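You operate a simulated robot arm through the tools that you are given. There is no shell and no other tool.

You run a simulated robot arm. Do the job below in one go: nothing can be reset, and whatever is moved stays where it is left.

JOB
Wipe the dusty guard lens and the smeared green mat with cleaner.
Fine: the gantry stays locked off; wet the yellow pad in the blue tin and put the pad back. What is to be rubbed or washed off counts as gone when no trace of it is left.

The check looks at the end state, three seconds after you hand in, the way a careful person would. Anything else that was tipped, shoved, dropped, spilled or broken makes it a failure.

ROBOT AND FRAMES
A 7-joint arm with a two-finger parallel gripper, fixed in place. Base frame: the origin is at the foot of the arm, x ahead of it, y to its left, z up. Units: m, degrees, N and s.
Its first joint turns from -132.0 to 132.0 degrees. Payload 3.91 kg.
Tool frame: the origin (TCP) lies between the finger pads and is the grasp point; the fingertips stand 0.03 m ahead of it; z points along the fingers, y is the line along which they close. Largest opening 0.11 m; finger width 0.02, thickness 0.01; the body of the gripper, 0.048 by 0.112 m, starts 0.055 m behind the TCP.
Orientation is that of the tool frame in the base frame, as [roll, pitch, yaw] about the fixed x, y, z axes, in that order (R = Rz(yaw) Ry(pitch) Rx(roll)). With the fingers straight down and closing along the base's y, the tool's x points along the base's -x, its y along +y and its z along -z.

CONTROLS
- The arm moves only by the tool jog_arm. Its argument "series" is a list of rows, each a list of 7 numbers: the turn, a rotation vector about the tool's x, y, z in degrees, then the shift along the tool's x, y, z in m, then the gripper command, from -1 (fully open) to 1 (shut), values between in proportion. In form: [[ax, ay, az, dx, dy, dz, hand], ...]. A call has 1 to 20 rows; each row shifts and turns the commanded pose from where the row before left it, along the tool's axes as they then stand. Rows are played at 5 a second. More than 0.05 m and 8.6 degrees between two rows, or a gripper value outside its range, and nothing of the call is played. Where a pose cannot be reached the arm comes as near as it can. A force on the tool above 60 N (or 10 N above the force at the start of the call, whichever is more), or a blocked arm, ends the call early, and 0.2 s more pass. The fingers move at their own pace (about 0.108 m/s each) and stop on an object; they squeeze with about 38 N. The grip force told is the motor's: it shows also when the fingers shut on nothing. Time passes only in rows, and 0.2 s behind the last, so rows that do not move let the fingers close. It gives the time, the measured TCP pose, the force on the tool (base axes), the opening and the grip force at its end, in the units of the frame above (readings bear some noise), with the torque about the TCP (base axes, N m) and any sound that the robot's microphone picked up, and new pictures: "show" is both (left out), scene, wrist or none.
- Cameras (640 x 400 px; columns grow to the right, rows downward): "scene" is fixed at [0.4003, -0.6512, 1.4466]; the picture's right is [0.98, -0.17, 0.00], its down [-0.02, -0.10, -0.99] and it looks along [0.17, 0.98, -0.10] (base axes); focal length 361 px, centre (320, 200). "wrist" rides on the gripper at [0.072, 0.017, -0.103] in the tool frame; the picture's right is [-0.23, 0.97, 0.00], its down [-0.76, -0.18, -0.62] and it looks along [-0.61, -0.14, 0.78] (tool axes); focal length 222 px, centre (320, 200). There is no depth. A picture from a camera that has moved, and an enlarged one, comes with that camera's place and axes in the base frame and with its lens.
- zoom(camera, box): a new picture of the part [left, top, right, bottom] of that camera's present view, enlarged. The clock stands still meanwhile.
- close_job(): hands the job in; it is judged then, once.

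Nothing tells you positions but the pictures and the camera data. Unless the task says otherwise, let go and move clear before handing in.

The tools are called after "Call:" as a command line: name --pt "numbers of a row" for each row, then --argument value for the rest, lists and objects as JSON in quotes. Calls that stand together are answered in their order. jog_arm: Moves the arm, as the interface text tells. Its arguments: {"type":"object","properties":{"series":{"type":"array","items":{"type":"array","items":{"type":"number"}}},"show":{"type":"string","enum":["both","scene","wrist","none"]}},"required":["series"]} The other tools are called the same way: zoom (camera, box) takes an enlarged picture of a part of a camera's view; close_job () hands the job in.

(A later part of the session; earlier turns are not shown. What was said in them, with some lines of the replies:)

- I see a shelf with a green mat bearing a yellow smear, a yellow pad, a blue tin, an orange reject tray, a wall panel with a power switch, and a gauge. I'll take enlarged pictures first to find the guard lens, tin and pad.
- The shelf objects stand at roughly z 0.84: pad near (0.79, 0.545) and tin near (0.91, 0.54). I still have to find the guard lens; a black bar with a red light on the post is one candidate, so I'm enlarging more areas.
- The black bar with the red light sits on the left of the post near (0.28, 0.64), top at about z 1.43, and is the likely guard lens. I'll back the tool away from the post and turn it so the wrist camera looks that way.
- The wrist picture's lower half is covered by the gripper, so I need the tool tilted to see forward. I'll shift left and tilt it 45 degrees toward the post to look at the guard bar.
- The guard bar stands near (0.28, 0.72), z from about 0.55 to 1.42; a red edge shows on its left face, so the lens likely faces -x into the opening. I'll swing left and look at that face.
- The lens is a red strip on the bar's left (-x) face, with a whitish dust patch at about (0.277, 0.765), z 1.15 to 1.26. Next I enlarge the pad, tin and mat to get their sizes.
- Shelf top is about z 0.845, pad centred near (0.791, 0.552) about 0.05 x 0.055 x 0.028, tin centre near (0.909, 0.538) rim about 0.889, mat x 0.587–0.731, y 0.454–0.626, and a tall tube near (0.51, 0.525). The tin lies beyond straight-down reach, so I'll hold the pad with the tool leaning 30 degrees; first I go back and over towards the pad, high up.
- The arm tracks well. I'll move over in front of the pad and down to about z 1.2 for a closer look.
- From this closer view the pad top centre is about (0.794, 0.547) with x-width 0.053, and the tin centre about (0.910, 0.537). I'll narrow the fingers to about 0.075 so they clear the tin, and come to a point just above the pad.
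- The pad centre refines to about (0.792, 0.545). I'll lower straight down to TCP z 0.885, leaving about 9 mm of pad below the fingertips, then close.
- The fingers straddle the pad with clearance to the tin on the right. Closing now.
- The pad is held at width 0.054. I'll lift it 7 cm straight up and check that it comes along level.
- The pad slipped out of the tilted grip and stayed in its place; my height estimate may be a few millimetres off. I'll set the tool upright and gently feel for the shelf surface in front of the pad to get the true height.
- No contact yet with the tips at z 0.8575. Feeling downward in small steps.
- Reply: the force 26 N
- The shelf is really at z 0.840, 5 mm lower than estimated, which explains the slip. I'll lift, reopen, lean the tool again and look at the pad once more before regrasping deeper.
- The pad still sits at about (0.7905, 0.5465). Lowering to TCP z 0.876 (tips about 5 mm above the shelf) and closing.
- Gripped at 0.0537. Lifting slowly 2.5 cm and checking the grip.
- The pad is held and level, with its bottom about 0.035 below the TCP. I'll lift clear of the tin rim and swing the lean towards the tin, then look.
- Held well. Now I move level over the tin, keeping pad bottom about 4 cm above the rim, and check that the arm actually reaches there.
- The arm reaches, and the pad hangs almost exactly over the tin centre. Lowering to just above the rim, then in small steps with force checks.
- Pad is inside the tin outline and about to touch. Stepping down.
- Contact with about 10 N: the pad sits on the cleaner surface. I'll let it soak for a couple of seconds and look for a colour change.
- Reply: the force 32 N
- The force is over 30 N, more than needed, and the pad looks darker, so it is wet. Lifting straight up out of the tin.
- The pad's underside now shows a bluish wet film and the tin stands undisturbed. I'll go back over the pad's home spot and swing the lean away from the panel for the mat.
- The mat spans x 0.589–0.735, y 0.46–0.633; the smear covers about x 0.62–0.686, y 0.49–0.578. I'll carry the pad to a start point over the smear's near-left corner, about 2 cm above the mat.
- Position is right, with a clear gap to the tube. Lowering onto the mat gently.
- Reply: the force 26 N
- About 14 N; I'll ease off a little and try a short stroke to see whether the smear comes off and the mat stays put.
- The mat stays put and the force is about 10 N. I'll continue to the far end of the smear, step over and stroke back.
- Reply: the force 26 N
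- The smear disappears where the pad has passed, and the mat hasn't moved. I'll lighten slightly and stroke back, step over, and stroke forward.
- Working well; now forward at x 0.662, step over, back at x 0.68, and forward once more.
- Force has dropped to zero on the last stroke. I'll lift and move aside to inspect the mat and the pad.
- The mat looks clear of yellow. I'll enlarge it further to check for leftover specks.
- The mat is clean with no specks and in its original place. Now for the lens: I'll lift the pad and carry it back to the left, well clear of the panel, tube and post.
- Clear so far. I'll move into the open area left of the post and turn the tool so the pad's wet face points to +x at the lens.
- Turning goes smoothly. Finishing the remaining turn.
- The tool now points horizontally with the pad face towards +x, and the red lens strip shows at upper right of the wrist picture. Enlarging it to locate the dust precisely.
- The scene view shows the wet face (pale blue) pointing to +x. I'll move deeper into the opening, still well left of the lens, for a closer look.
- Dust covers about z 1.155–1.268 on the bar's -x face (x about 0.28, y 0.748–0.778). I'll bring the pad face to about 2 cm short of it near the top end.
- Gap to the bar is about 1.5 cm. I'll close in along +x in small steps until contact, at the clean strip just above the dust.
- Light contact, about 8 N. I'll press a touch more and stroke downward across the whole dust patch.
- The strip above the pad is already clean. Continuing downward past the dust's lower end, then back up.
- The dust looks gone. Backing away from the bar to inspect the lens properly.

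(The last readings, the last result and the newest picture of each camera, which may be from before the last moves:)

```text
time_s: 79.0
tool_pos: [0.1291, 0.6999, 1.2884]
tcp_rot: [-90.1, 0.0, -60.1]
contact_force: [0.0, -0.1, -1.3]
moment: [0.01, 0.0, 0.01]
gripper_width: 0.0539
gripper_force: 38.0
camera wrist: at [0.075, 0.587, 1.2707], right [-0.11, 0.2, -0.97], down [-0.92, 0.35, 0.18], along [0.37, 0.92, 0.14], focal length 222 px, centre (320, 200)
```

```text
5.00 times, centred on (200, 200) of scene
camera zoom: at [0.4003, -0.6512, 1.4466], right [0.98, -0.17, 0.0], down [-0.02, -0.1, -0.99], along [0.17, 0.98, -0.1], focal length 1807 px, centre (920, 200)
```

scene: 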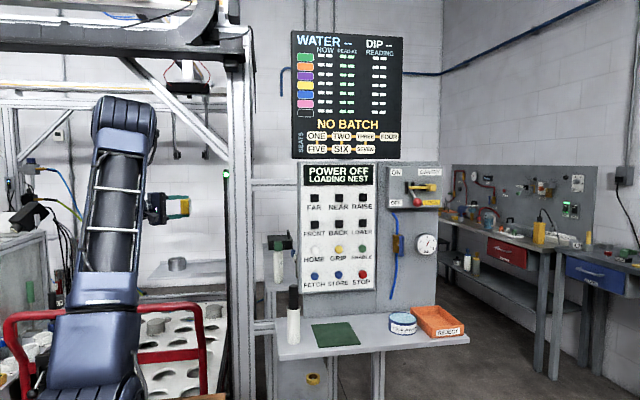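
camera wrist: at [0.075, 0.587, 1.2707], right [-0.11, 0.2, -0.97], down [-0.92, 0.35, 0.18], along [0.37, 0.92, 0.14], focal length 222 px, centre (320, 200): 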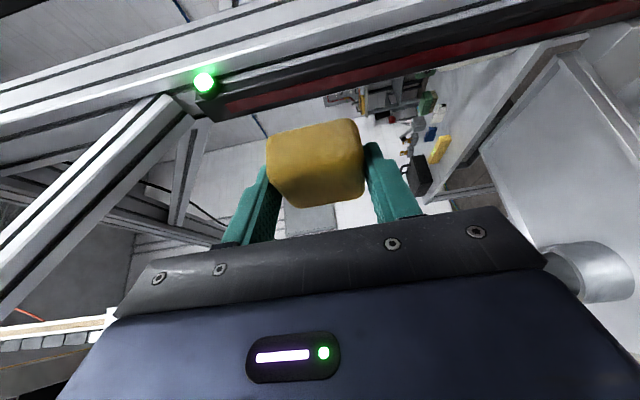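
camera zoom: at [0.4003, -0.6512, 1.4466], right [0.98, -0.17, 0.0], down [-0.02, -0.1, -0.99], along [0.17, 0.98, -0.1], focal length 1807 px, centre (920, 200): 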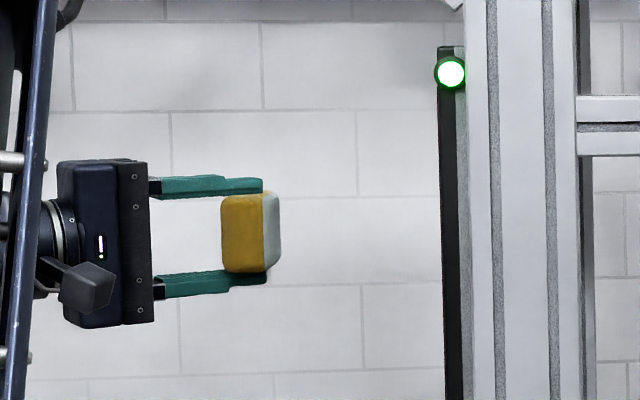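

The guard light has turned green and the lens is clean along its length. Now I retrace my path: back out of the opening and turn the tool down again.

Call:
jog_arm --pt "0 0 0 0.03125 0 -0.02238 1" --pt "0 0 0 0.03125 0 -0.02238 1" --pt "0 0 0 0.03125 0 -0.02238 1" --pt "0 0 0 0.03125 0 -0.02238 1" --pt "-7.085 0 4.09 0 0 0 1" --pt "-7.085 0 4.09 0 0 0 1" --pt "-7.085 0 4.09 0 0 0 1" --pt "-7.085 0 4.09 0 0 0 1" --pt "-7.085 0 4.09 0 0 0 1" --pt "-7.085 0 4.09 0 0 0 1" --pt "-7.085 0 4.09 0 0 0 1" --pt "-7.085 0 4.09 0 0 0 1" --pt "-7.085 0 4.09 0 0 0 1" --pt "-7.085 0 4.09 0 0 0 1" --pt "-7.085 0 4.09 0 0 0 1" --pt "0 0 0 0 0 0 1"

```text
time_s: 82.4
tool_pos: [0.1144, 0.5463, 1.2895]
tcp_rot: [179.9, 30.0, -90.0]
contact_force: [0.6, -0.1, -0.8]
moment: [0.05, 0.0, 0.0]
gripper_width: 0.0539
gripper_force: 37.5
camera wrist: at [0.0971, 0.4332, 1.3419], right [-0.97, 0.2, 0.11], down [0.18, 0.35, 0.92], along [0.14, 0.92, -0.37], focal length 222 px, centre (320, 200)
```

scene: 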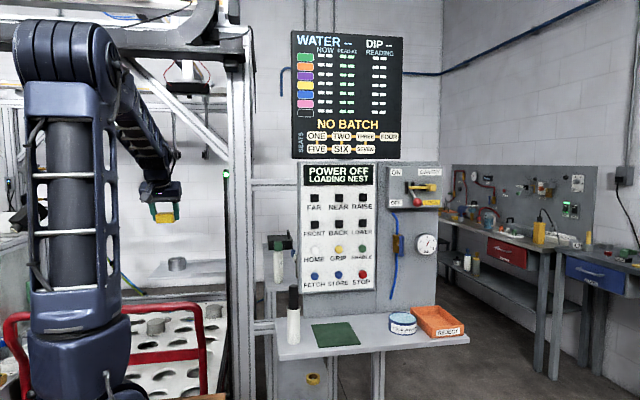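
wrist: 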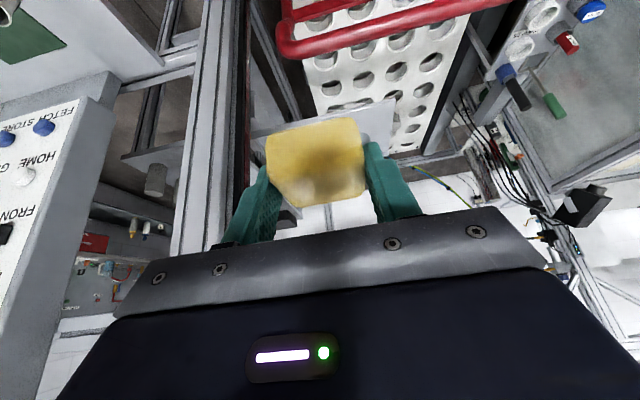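

Back in the upright lean. Moving out and across to a point in front of the pad's home spot, staying high.

Call:
jog_arm --pt "0 0 0 0.0325 0 -0.01875 1" --pt "0 0 0 0.0325 0 -0.01875 1" --pt "0 0 0 0.0325 0 -0.01875 1" --pt "0 0 0 0.0325 0 -0.01875 1" --pt "0 0 0 0 -0.04507 0 1" --pt "0 0 0 0 -0.04507 0 1" --pt "0 0 0 0 -0.04507 0 1" --pt "0 0 0 0 -0.04507 0 1" --pt "0 0 0 0 -0.04507 0 1" --pt "0 0 0 0 -0.04507 0 1" --pt "0 0 0 0 -0.04507 0 1" --pt "0 0 0 0 -0.04507 0 1" --pt "0 0 0 0 -0.04507 0 1" --pt "0 0 0 0 -0.04507 0 1" --pt "0 0 0 0 -0.04507 0 1" --pt "0 0 0 0 -0.04507 0 1" --pt "0 0 0 0 -0.04507 0 1" --pt "0 0 0 0 -0.04507 0 1" --pt "0 0 0 0 -0.04507 0 1" --pt "0 0 0 0 0 0 1"

```text
time_s: 86.6
tool_pos: [0.7929, 0.3956, 1.2882]
tcp_rot: [-180.0, 30.0, -90.0]
contact_force: [0.1, 0.1, -0.7]
moment: [-0.01, -0.01, 0.0]
gripper_width: 0.0539
gripper_force: 37.7
camera wrist: at [0.7758, 0.2824, 1.3407], right [-0.97, 0.2, 0.11], down [0.18, 0.35, 0.92], along [0.14, 0.92, -0.37], focal length 222 px, centre (320, 200)
```

scene: 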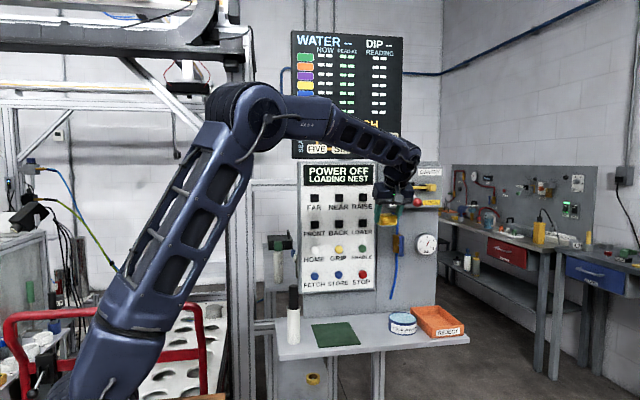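
wrist: 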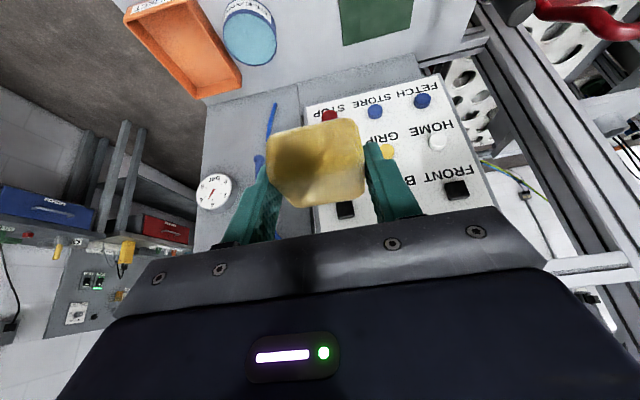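

Descending diagonally to a point about 8 cm above the pad's home spot.

Call:
jog_arm --pt "0 0 0 0.00496 0.0001 0.03948 1" --pt "0 0 0 0.00496 0.0001 0.03948 1" --pt "0 0 0 0.00496 0.0001 0.03948 1" --pt "0 0 0 0.00496 0.0001 0.03948 1" --pt "0 0 0 0.00496 0.0001 0.03948 1" --pt "0 0 0 0.00496 0.0001 0.03948 1" --pt "0 0 0 0.00496 0.0001 0.03948 1" --pt "0 0 0 0.00496 0.0001 0.03948 1" --pt "0 0 0 0.00496 0.0001 0.03948 1" --pt "0 0 0 0 0 0 1"

Call:
zoom --camera "scene" --box '[350, 280, 430, 340]'

```text
time_s: 88.8
tool_pos: [0.7897, 0.5358, 0.9591]
tcp_rot: [-180.0, 29.9, -90.0]
contact_force: [0.4, -1.1, 0.4]
moment: [0.01, -0.01, -0.02]
gripper_width: 0.054
gripper_force: 37.9
camera wrist: at [0.7716, 0.4225, 1.0123], right [-0.97, 0.2, 0.11], down [0.18, 0.35, 0.92], along [0.14, 0.92, -0.37], focal length 222 px, centre (320, 200)
```

scene: 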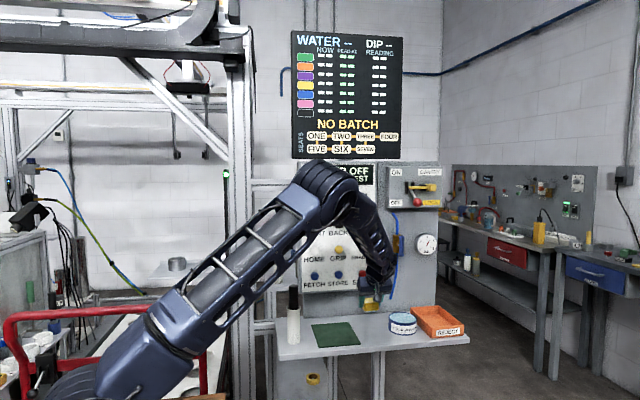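
wrist: 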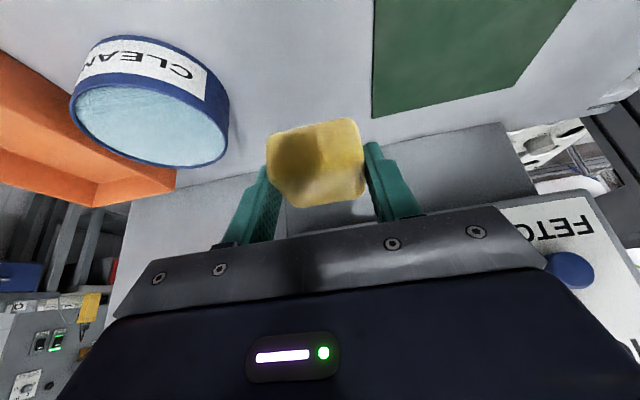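

```text
6.67 times, centred on (390, 310) of scene
camera zoom: at [0.4003, -0.6512, 1.4466], right [0.98, -0.17, 0.0], down [-0.02, -0.1, -0.99], along [0.17, 0.98, -0.1], focal length 2410 px, centre (-147, -533)
```

zoom: 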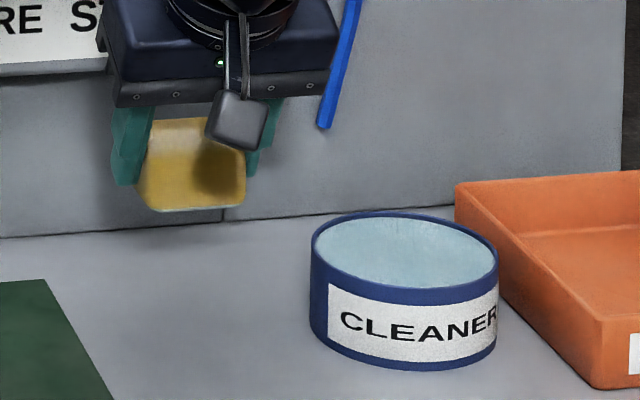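

Aligned over the home spot. Lowering until just above the shelf.

Call:
jog_arm --pt "0 0 0 0.0079 -0.0003 0.01368 1" --pt "0 0 0 0.0079 -0.0003 0.01368 1" --pt "0 0 0 0.0079 -0.0003 0.01368 1" --pt "0 0 0 0.0079 0 0.01368 1" --pt "0 0 0 0.0069 0 0.0119 1" --pt "0 0 0 0 0 0 1" --show "wrist"

```text
time_s: 90.2
tool_pos: [0.7916, 0.5369, 0.8815]
tcp_rot: [-180.0, 30.1, -89.9]
contact_force: [-0.2, 0.4, -1.1]
moment: [-0.01, -0.01, 0.0]
gripper_width: 0.0539
gripper_force: 38.4
camera wrist: at [0.7741, 0.4232, 0.9339], right [-0.97, 0.2, 0.11], down [0.18, 0.35, 0.92], along [0.14, 0.92, -0.37], focal length 222 px, centre (320, 200)
```

wrist: 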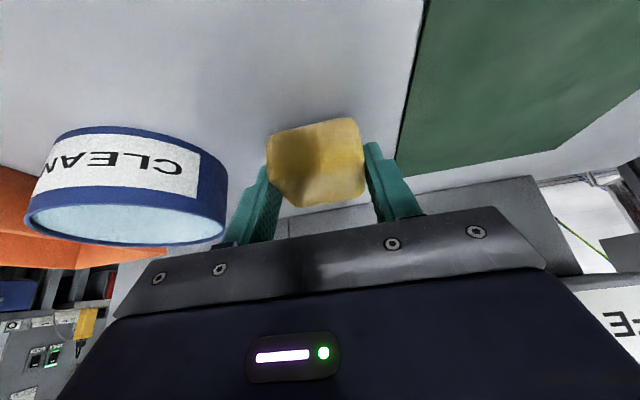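

Call:
jog_arm --pt "0 0 0 0.001 0 0.00173 1" --pt "0 0 0 0.001 0 0.00173 1" --pt "0 0 0 0 0 0 1" --show "none"

```text
time_s: 91.0
tool_pos: [0.7923, 0.536, 0.8765]
tcp_rot: [-180.0, 29.9, -90.1]
contact_force: [-0.5, -0.4, -0.3]
moment: [0.01, 0.0, 0.01]
gripper_width: 0.0539
gripper_force: 37.6
```

Call:
jog_arm --pt "0 0 0 0.0008 0 0.0013 1" --pt "0 0 0 0 0 0 1" --show "none"

```text
time_s: 91.6
tool_pos: [0.7923, 0.5353, 0.8763]
tcp_rot: [180.0, 30.0, -90.0]
contact_force: [0.1, 0.8, 2.1]
moment: [0.17, -0.01, 0.01]
gripper_width: 0.054
gripper_force: 37.5
```

Beginning to touch. Another fraction of a millimetre, then open gently to the earlier narrow opening.

Call:
jog_arm --pt "0 0 0 0.0004 0 0.0007 1" --pt "0 0 0 0 0 0 1" --pt "0 0 0 0 0 0 -0.1" --pt "0 0 0 0 0 0 -0.36" --pt "0 0 0 0 0 0 -0.36" --pt "0 0 0 0 0 0 -0.36"

Call:
zoom --camera "wrist" --box '[200, 80, 440, 240]'

Call:
zoom --camera "scene" --box '[350, 290, 430, 350]'

```text
time_s: 93.0
tool_pos: [0.7915, 0.5352, 0.8751]
tcp_rot: [180.0, 30.0, -90.0]
contact_force: [0.3, -1.2, 0.3]
moment: [0.01, -0.01, -0.02]
gripper_width: 0.0748
gripper_force: 0.0
camera wrist: at [0.7745, 0.4217, 0.9274], right [-0.97, 0.2, 0.11], down [0.18, 0.35, 0.92], along [0.14, 0.92, -0.37], focal length 222 px, centre (320, 200)
```

scene: 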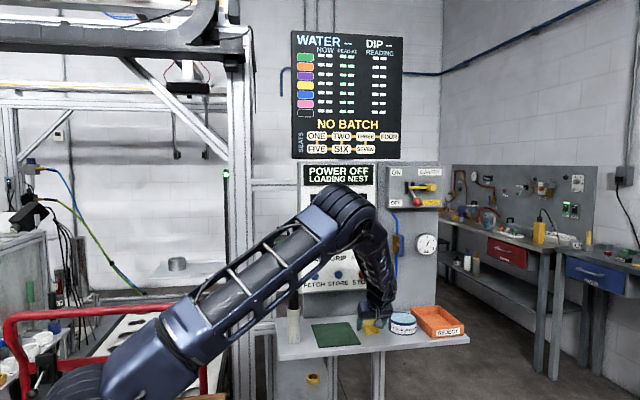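
wrist: 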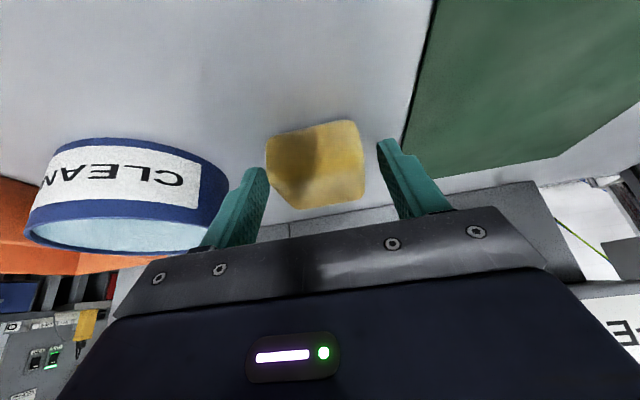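

```text
2.50 times, centred on (320, 160) of wrist
camera zoom: at [0.7745, 0.4217, 0.9274], right [-0.97, 0.2, 0.11], down [0.18, 0.35, 0.92], along [0.14, 0.92, -0.37], focal length 555 px, centre (320, 300)
```

zoom: 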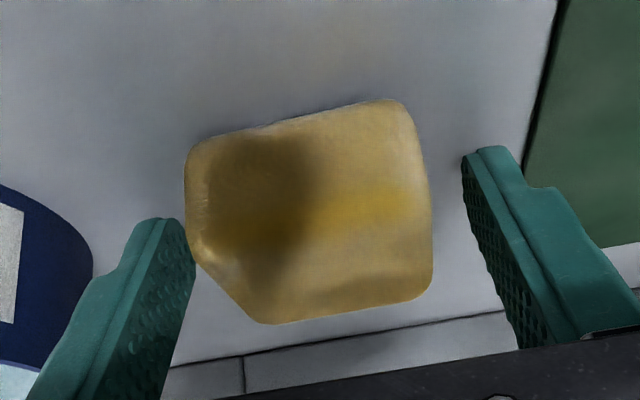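

```text
6.67 times, centred on (390, 320) of scene
camera zoom: at [0.4003, -0.6512, 1.4466], right [0.98, -0.17, 0.0], down [-0.02, -0.1, -0.99], along [0.17, 0.98, -0.1], focal length 2410 px, centre (-147, -600)
```

zoom: 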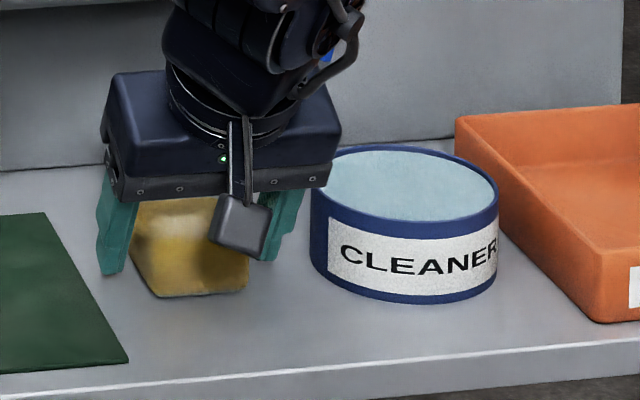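

The pad sits on the shelf at its home spot and the fingers are open. Lifting straight up and backing away.

Call:
jog_arm --pt "0 0 0 -0.005 0 -0.00866 -0.36" --pt "0 0 0 -0.01 0 -0.01732 -0.36" --pt "0 0 0 -0.015 0 -0.026 -0.36" --pt "0 0 0 -0.015 0 -0.026 -0.36" --pt "0 0 0 0 0 -0.04 -0.36" --pt "0 0 0 0 0 -0.04 -0.36" --pt "0 0 0 0 0 -0.04 -0.36" --pt "0 0 0 0 0 -0.04 -0.36" --pt "0 0 0 0 0 -0.04 -0.36" --pt "0 0 0 0 0 0 -0.36"

Call:
zoom --camera "scene" --box '[280, 290, 480, 370]'

Call:
zoom --camera "scene" --box '[350, 305, 430, 355]'

```text
time_s: 95.2
tool_pos: [0.789, 0.4342, 1.1388]
tcp_rot: [179.9, 30.0, -89.9]
contact_force: [-0.3, -0.6, -0.3]
moment: [0.05, 0.02, -0.02]
gripper_width: 0.0749
gripper_force: 0.0
camera wrist: at [0.7724, 0.321, 1.1925], right [-0.97, 0.2, 0.11], down [0.18, 0.35, 0.92], along [0.14, 0.92, -0.37], focal length 222 px, centre (320, 200)
```

scene: 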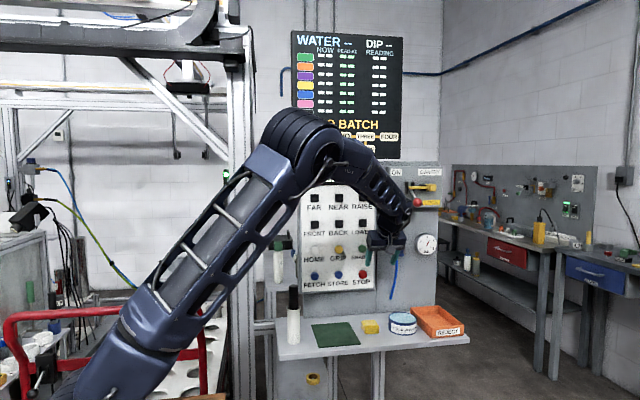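
wrist: 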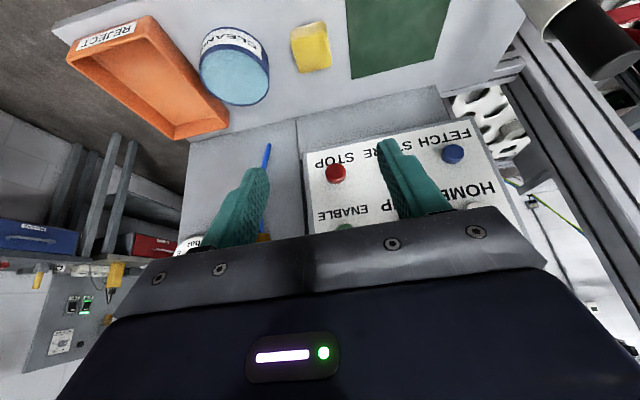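

```text
3.20 times, centred on (380, 330) of scene
camera zoom: at [0.4003, -0.6512, 1.4466], right [0.98, -0.17, 0.0], down [-0.02, -0.1, -0.99], along [0.17, 0.98, -0.1], focal length 1157 px, centre (128, -216)
```

zoom: 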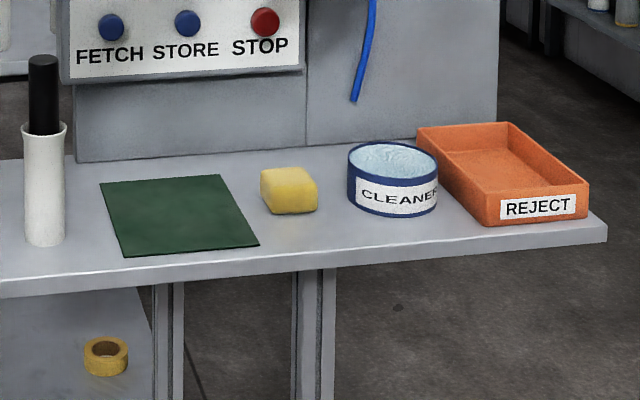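

```text
8.00 times, centred on (390, 330) of scene
camera zoom: at [0.4003, -0.6512, 1.4466], right [0.98, -0.17, 0.0], down [-0.02, -0.1, -0.99], along [0.17, 0.98, -0.1], focal length 2891 px, centre (-240, -840)
```

zoom: 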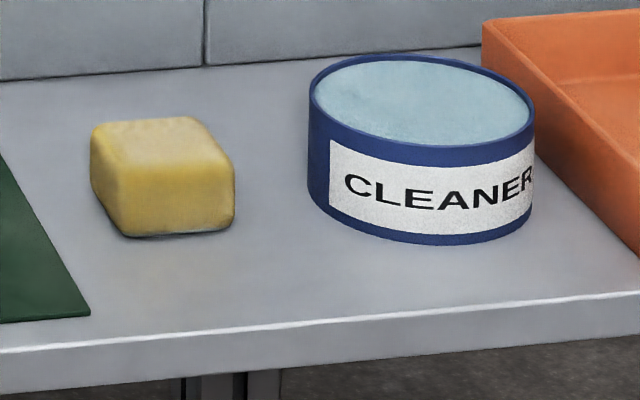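

The pad is back where it was and the tin, mat, tray and tube are undisturbed. I'll draw the arm further away and take a last look at the mat, the gantry lock and the guard light.

Call:
jog_arm --pt "0 0 0 0 0 -0.04 -0.36" --pt "0 0 0 0 0 -0.04 -0.36" --pt "0 0 0 0 0 -0.04 -0.36" --pt "0 0 0 -0.01 0.04 -0.0173 -0.36" --pt "0 0 0 -0.01 0.04 -0.0173 -0.36" --pt "0 0 0 -0.01 0.04 -0.0173 -0.36" --pt "0 0 0 -0.01 0.04 -0.0173 -0.36" --pt "0 0 0 0 0 0 -0.36"

Call:
zoom --camera "scene" --box '[300, 310, 370, 354]'

Call:
zoom --camera "scene" --box '[290, 155, 450, 295]'

Call:
zoom --camera "scene" --box '[150, 150, 310, 320]'

Call:
zoom --camera "wrist" --box '[180, 0, 560, 130]'

```text
time_s: 97.0
tool_pos: [0.6324, 0.373, 1.3219]
tcp_rot: [180.0, 30.0, -90.1]
contact_force: [-0.2, 0.9, 0.5]
moment: [0.02, 0.05, 0.01]
gripper_width: 0.0748
gripper_force: 0.1
camera wrist: at [0.6143, 0.26, 1.375], right [-0.97, 0.2, 0.11], down [0.18, 0.35, 0.92], along [0.14, 0.92, -0.37], focal length 222 px, centre (320, 200)
```

scene: 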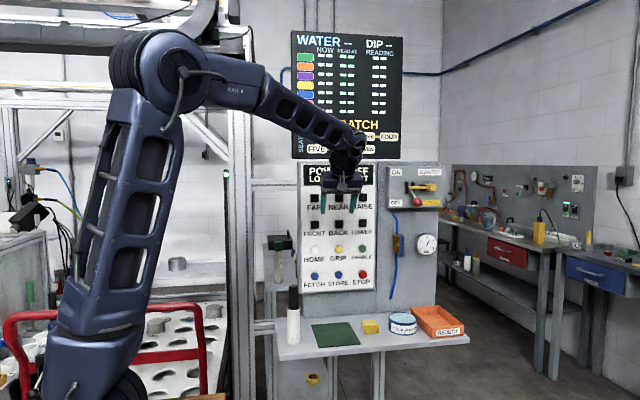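
wrist: 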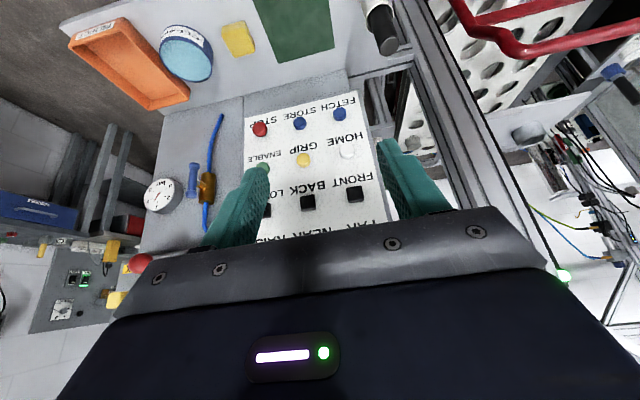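

```text
9.09 times, centred on (335, 332) of scene
camera zoom: at [0.4003, -0.6512, 1.4466], right [0.98, -0.17, 0.0], down [-0.02, -0.1, -0.99], along [0.17, 0.98, -0.1], focal length 3286 px, centre (184, -1000)
```

zoom: 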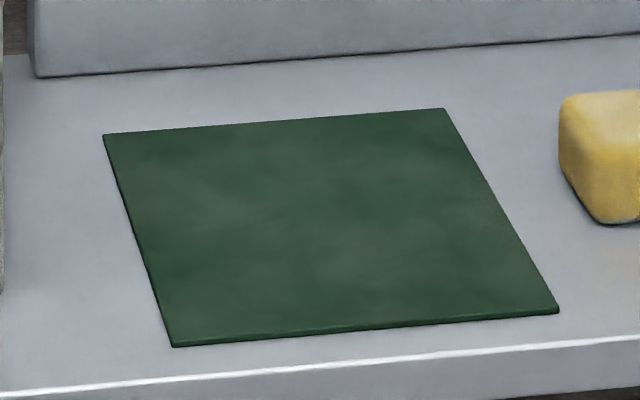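

```text
2.86 times, centred on (370, 225) of scene
camera zoom: at [0.4003, -0.6512, 1.4466], right [0.98, -0.17, 0.0], down [-0.02, -0.1, -0.99], along [0.17, 0.98, -0.1], focal length 1033 px, centre (177, 129)
```

zoom: 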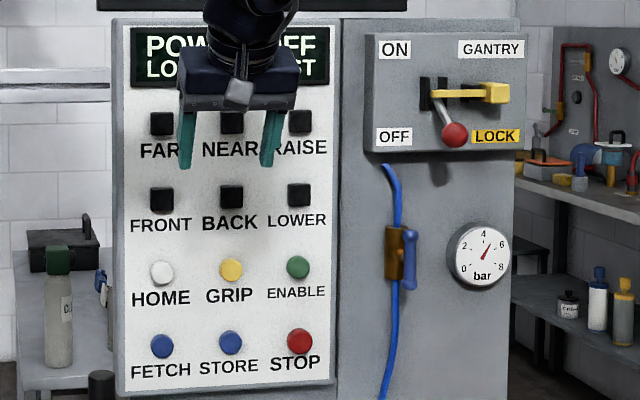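

```text
2.35 times, centred on (230, 235) of scene
camera zoom: at [0.4003, -0.6512, 1.4466], right [0.98, -0.17, 0.0], down [-0.02, -0.1, -0.99], along [0.17, 0.98, -0.1], focal length 850 px, centre (532, 118)
```

zoom: 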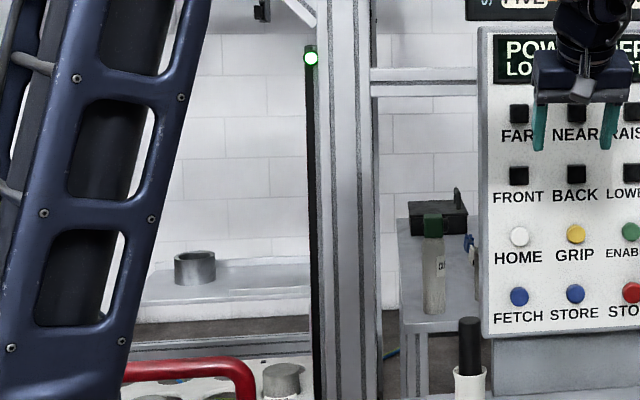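

```text
1.68 times, centred on (370, 65) of wrist
camera zoom: at [0.6143, 0.26, 1.375], right [-0.97, 0.2, 0.11], down [0.18, 0.35, 0.92], along [0.14, 0.92, -0.37], focal length 374 px, centre (236, 427)
```

zoom: 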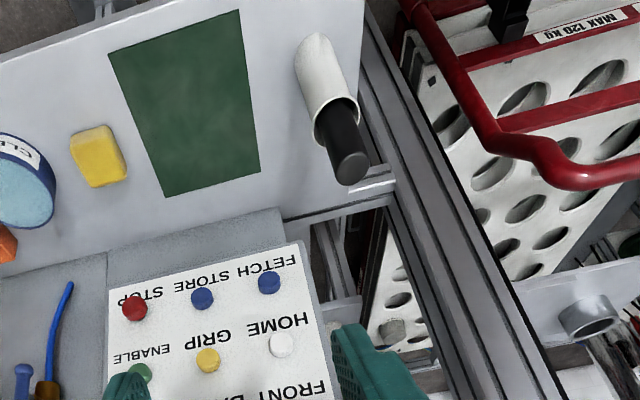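

The mat is spotless, the guard lens is clean with its light green, and the gantry lever is still off and locked. The pad is back at its spot with nothing else disturbed and the arm clear, so I'm handing the job in.

Call:
close_job

```text
The job is handed in.
```

I wiped the guard lens and the green mat with the wet pad, and both look completely clean in close-up pictures. The job is handed in, but I have not seen the result of the check.

- **Guard lens:** the dust is gone along its visible length, and the guard light turned from red to green after wiping.
- **Green mat:** no yellow specks are left, and the mat did not move.
- **Pad:** I wet it in the blue tin and put it back where I found it. My first grip slipped before I had lifted it, and it stayed in place on the shelf. After that I touched the closed fingers to the shelf to find its height and gripped lower.
- **Gantry:** the lever is still off and locked; I did not touch the panel or its buttons.

The tin, reject tray and tube look undisturbed, and the arm is clear of the work.
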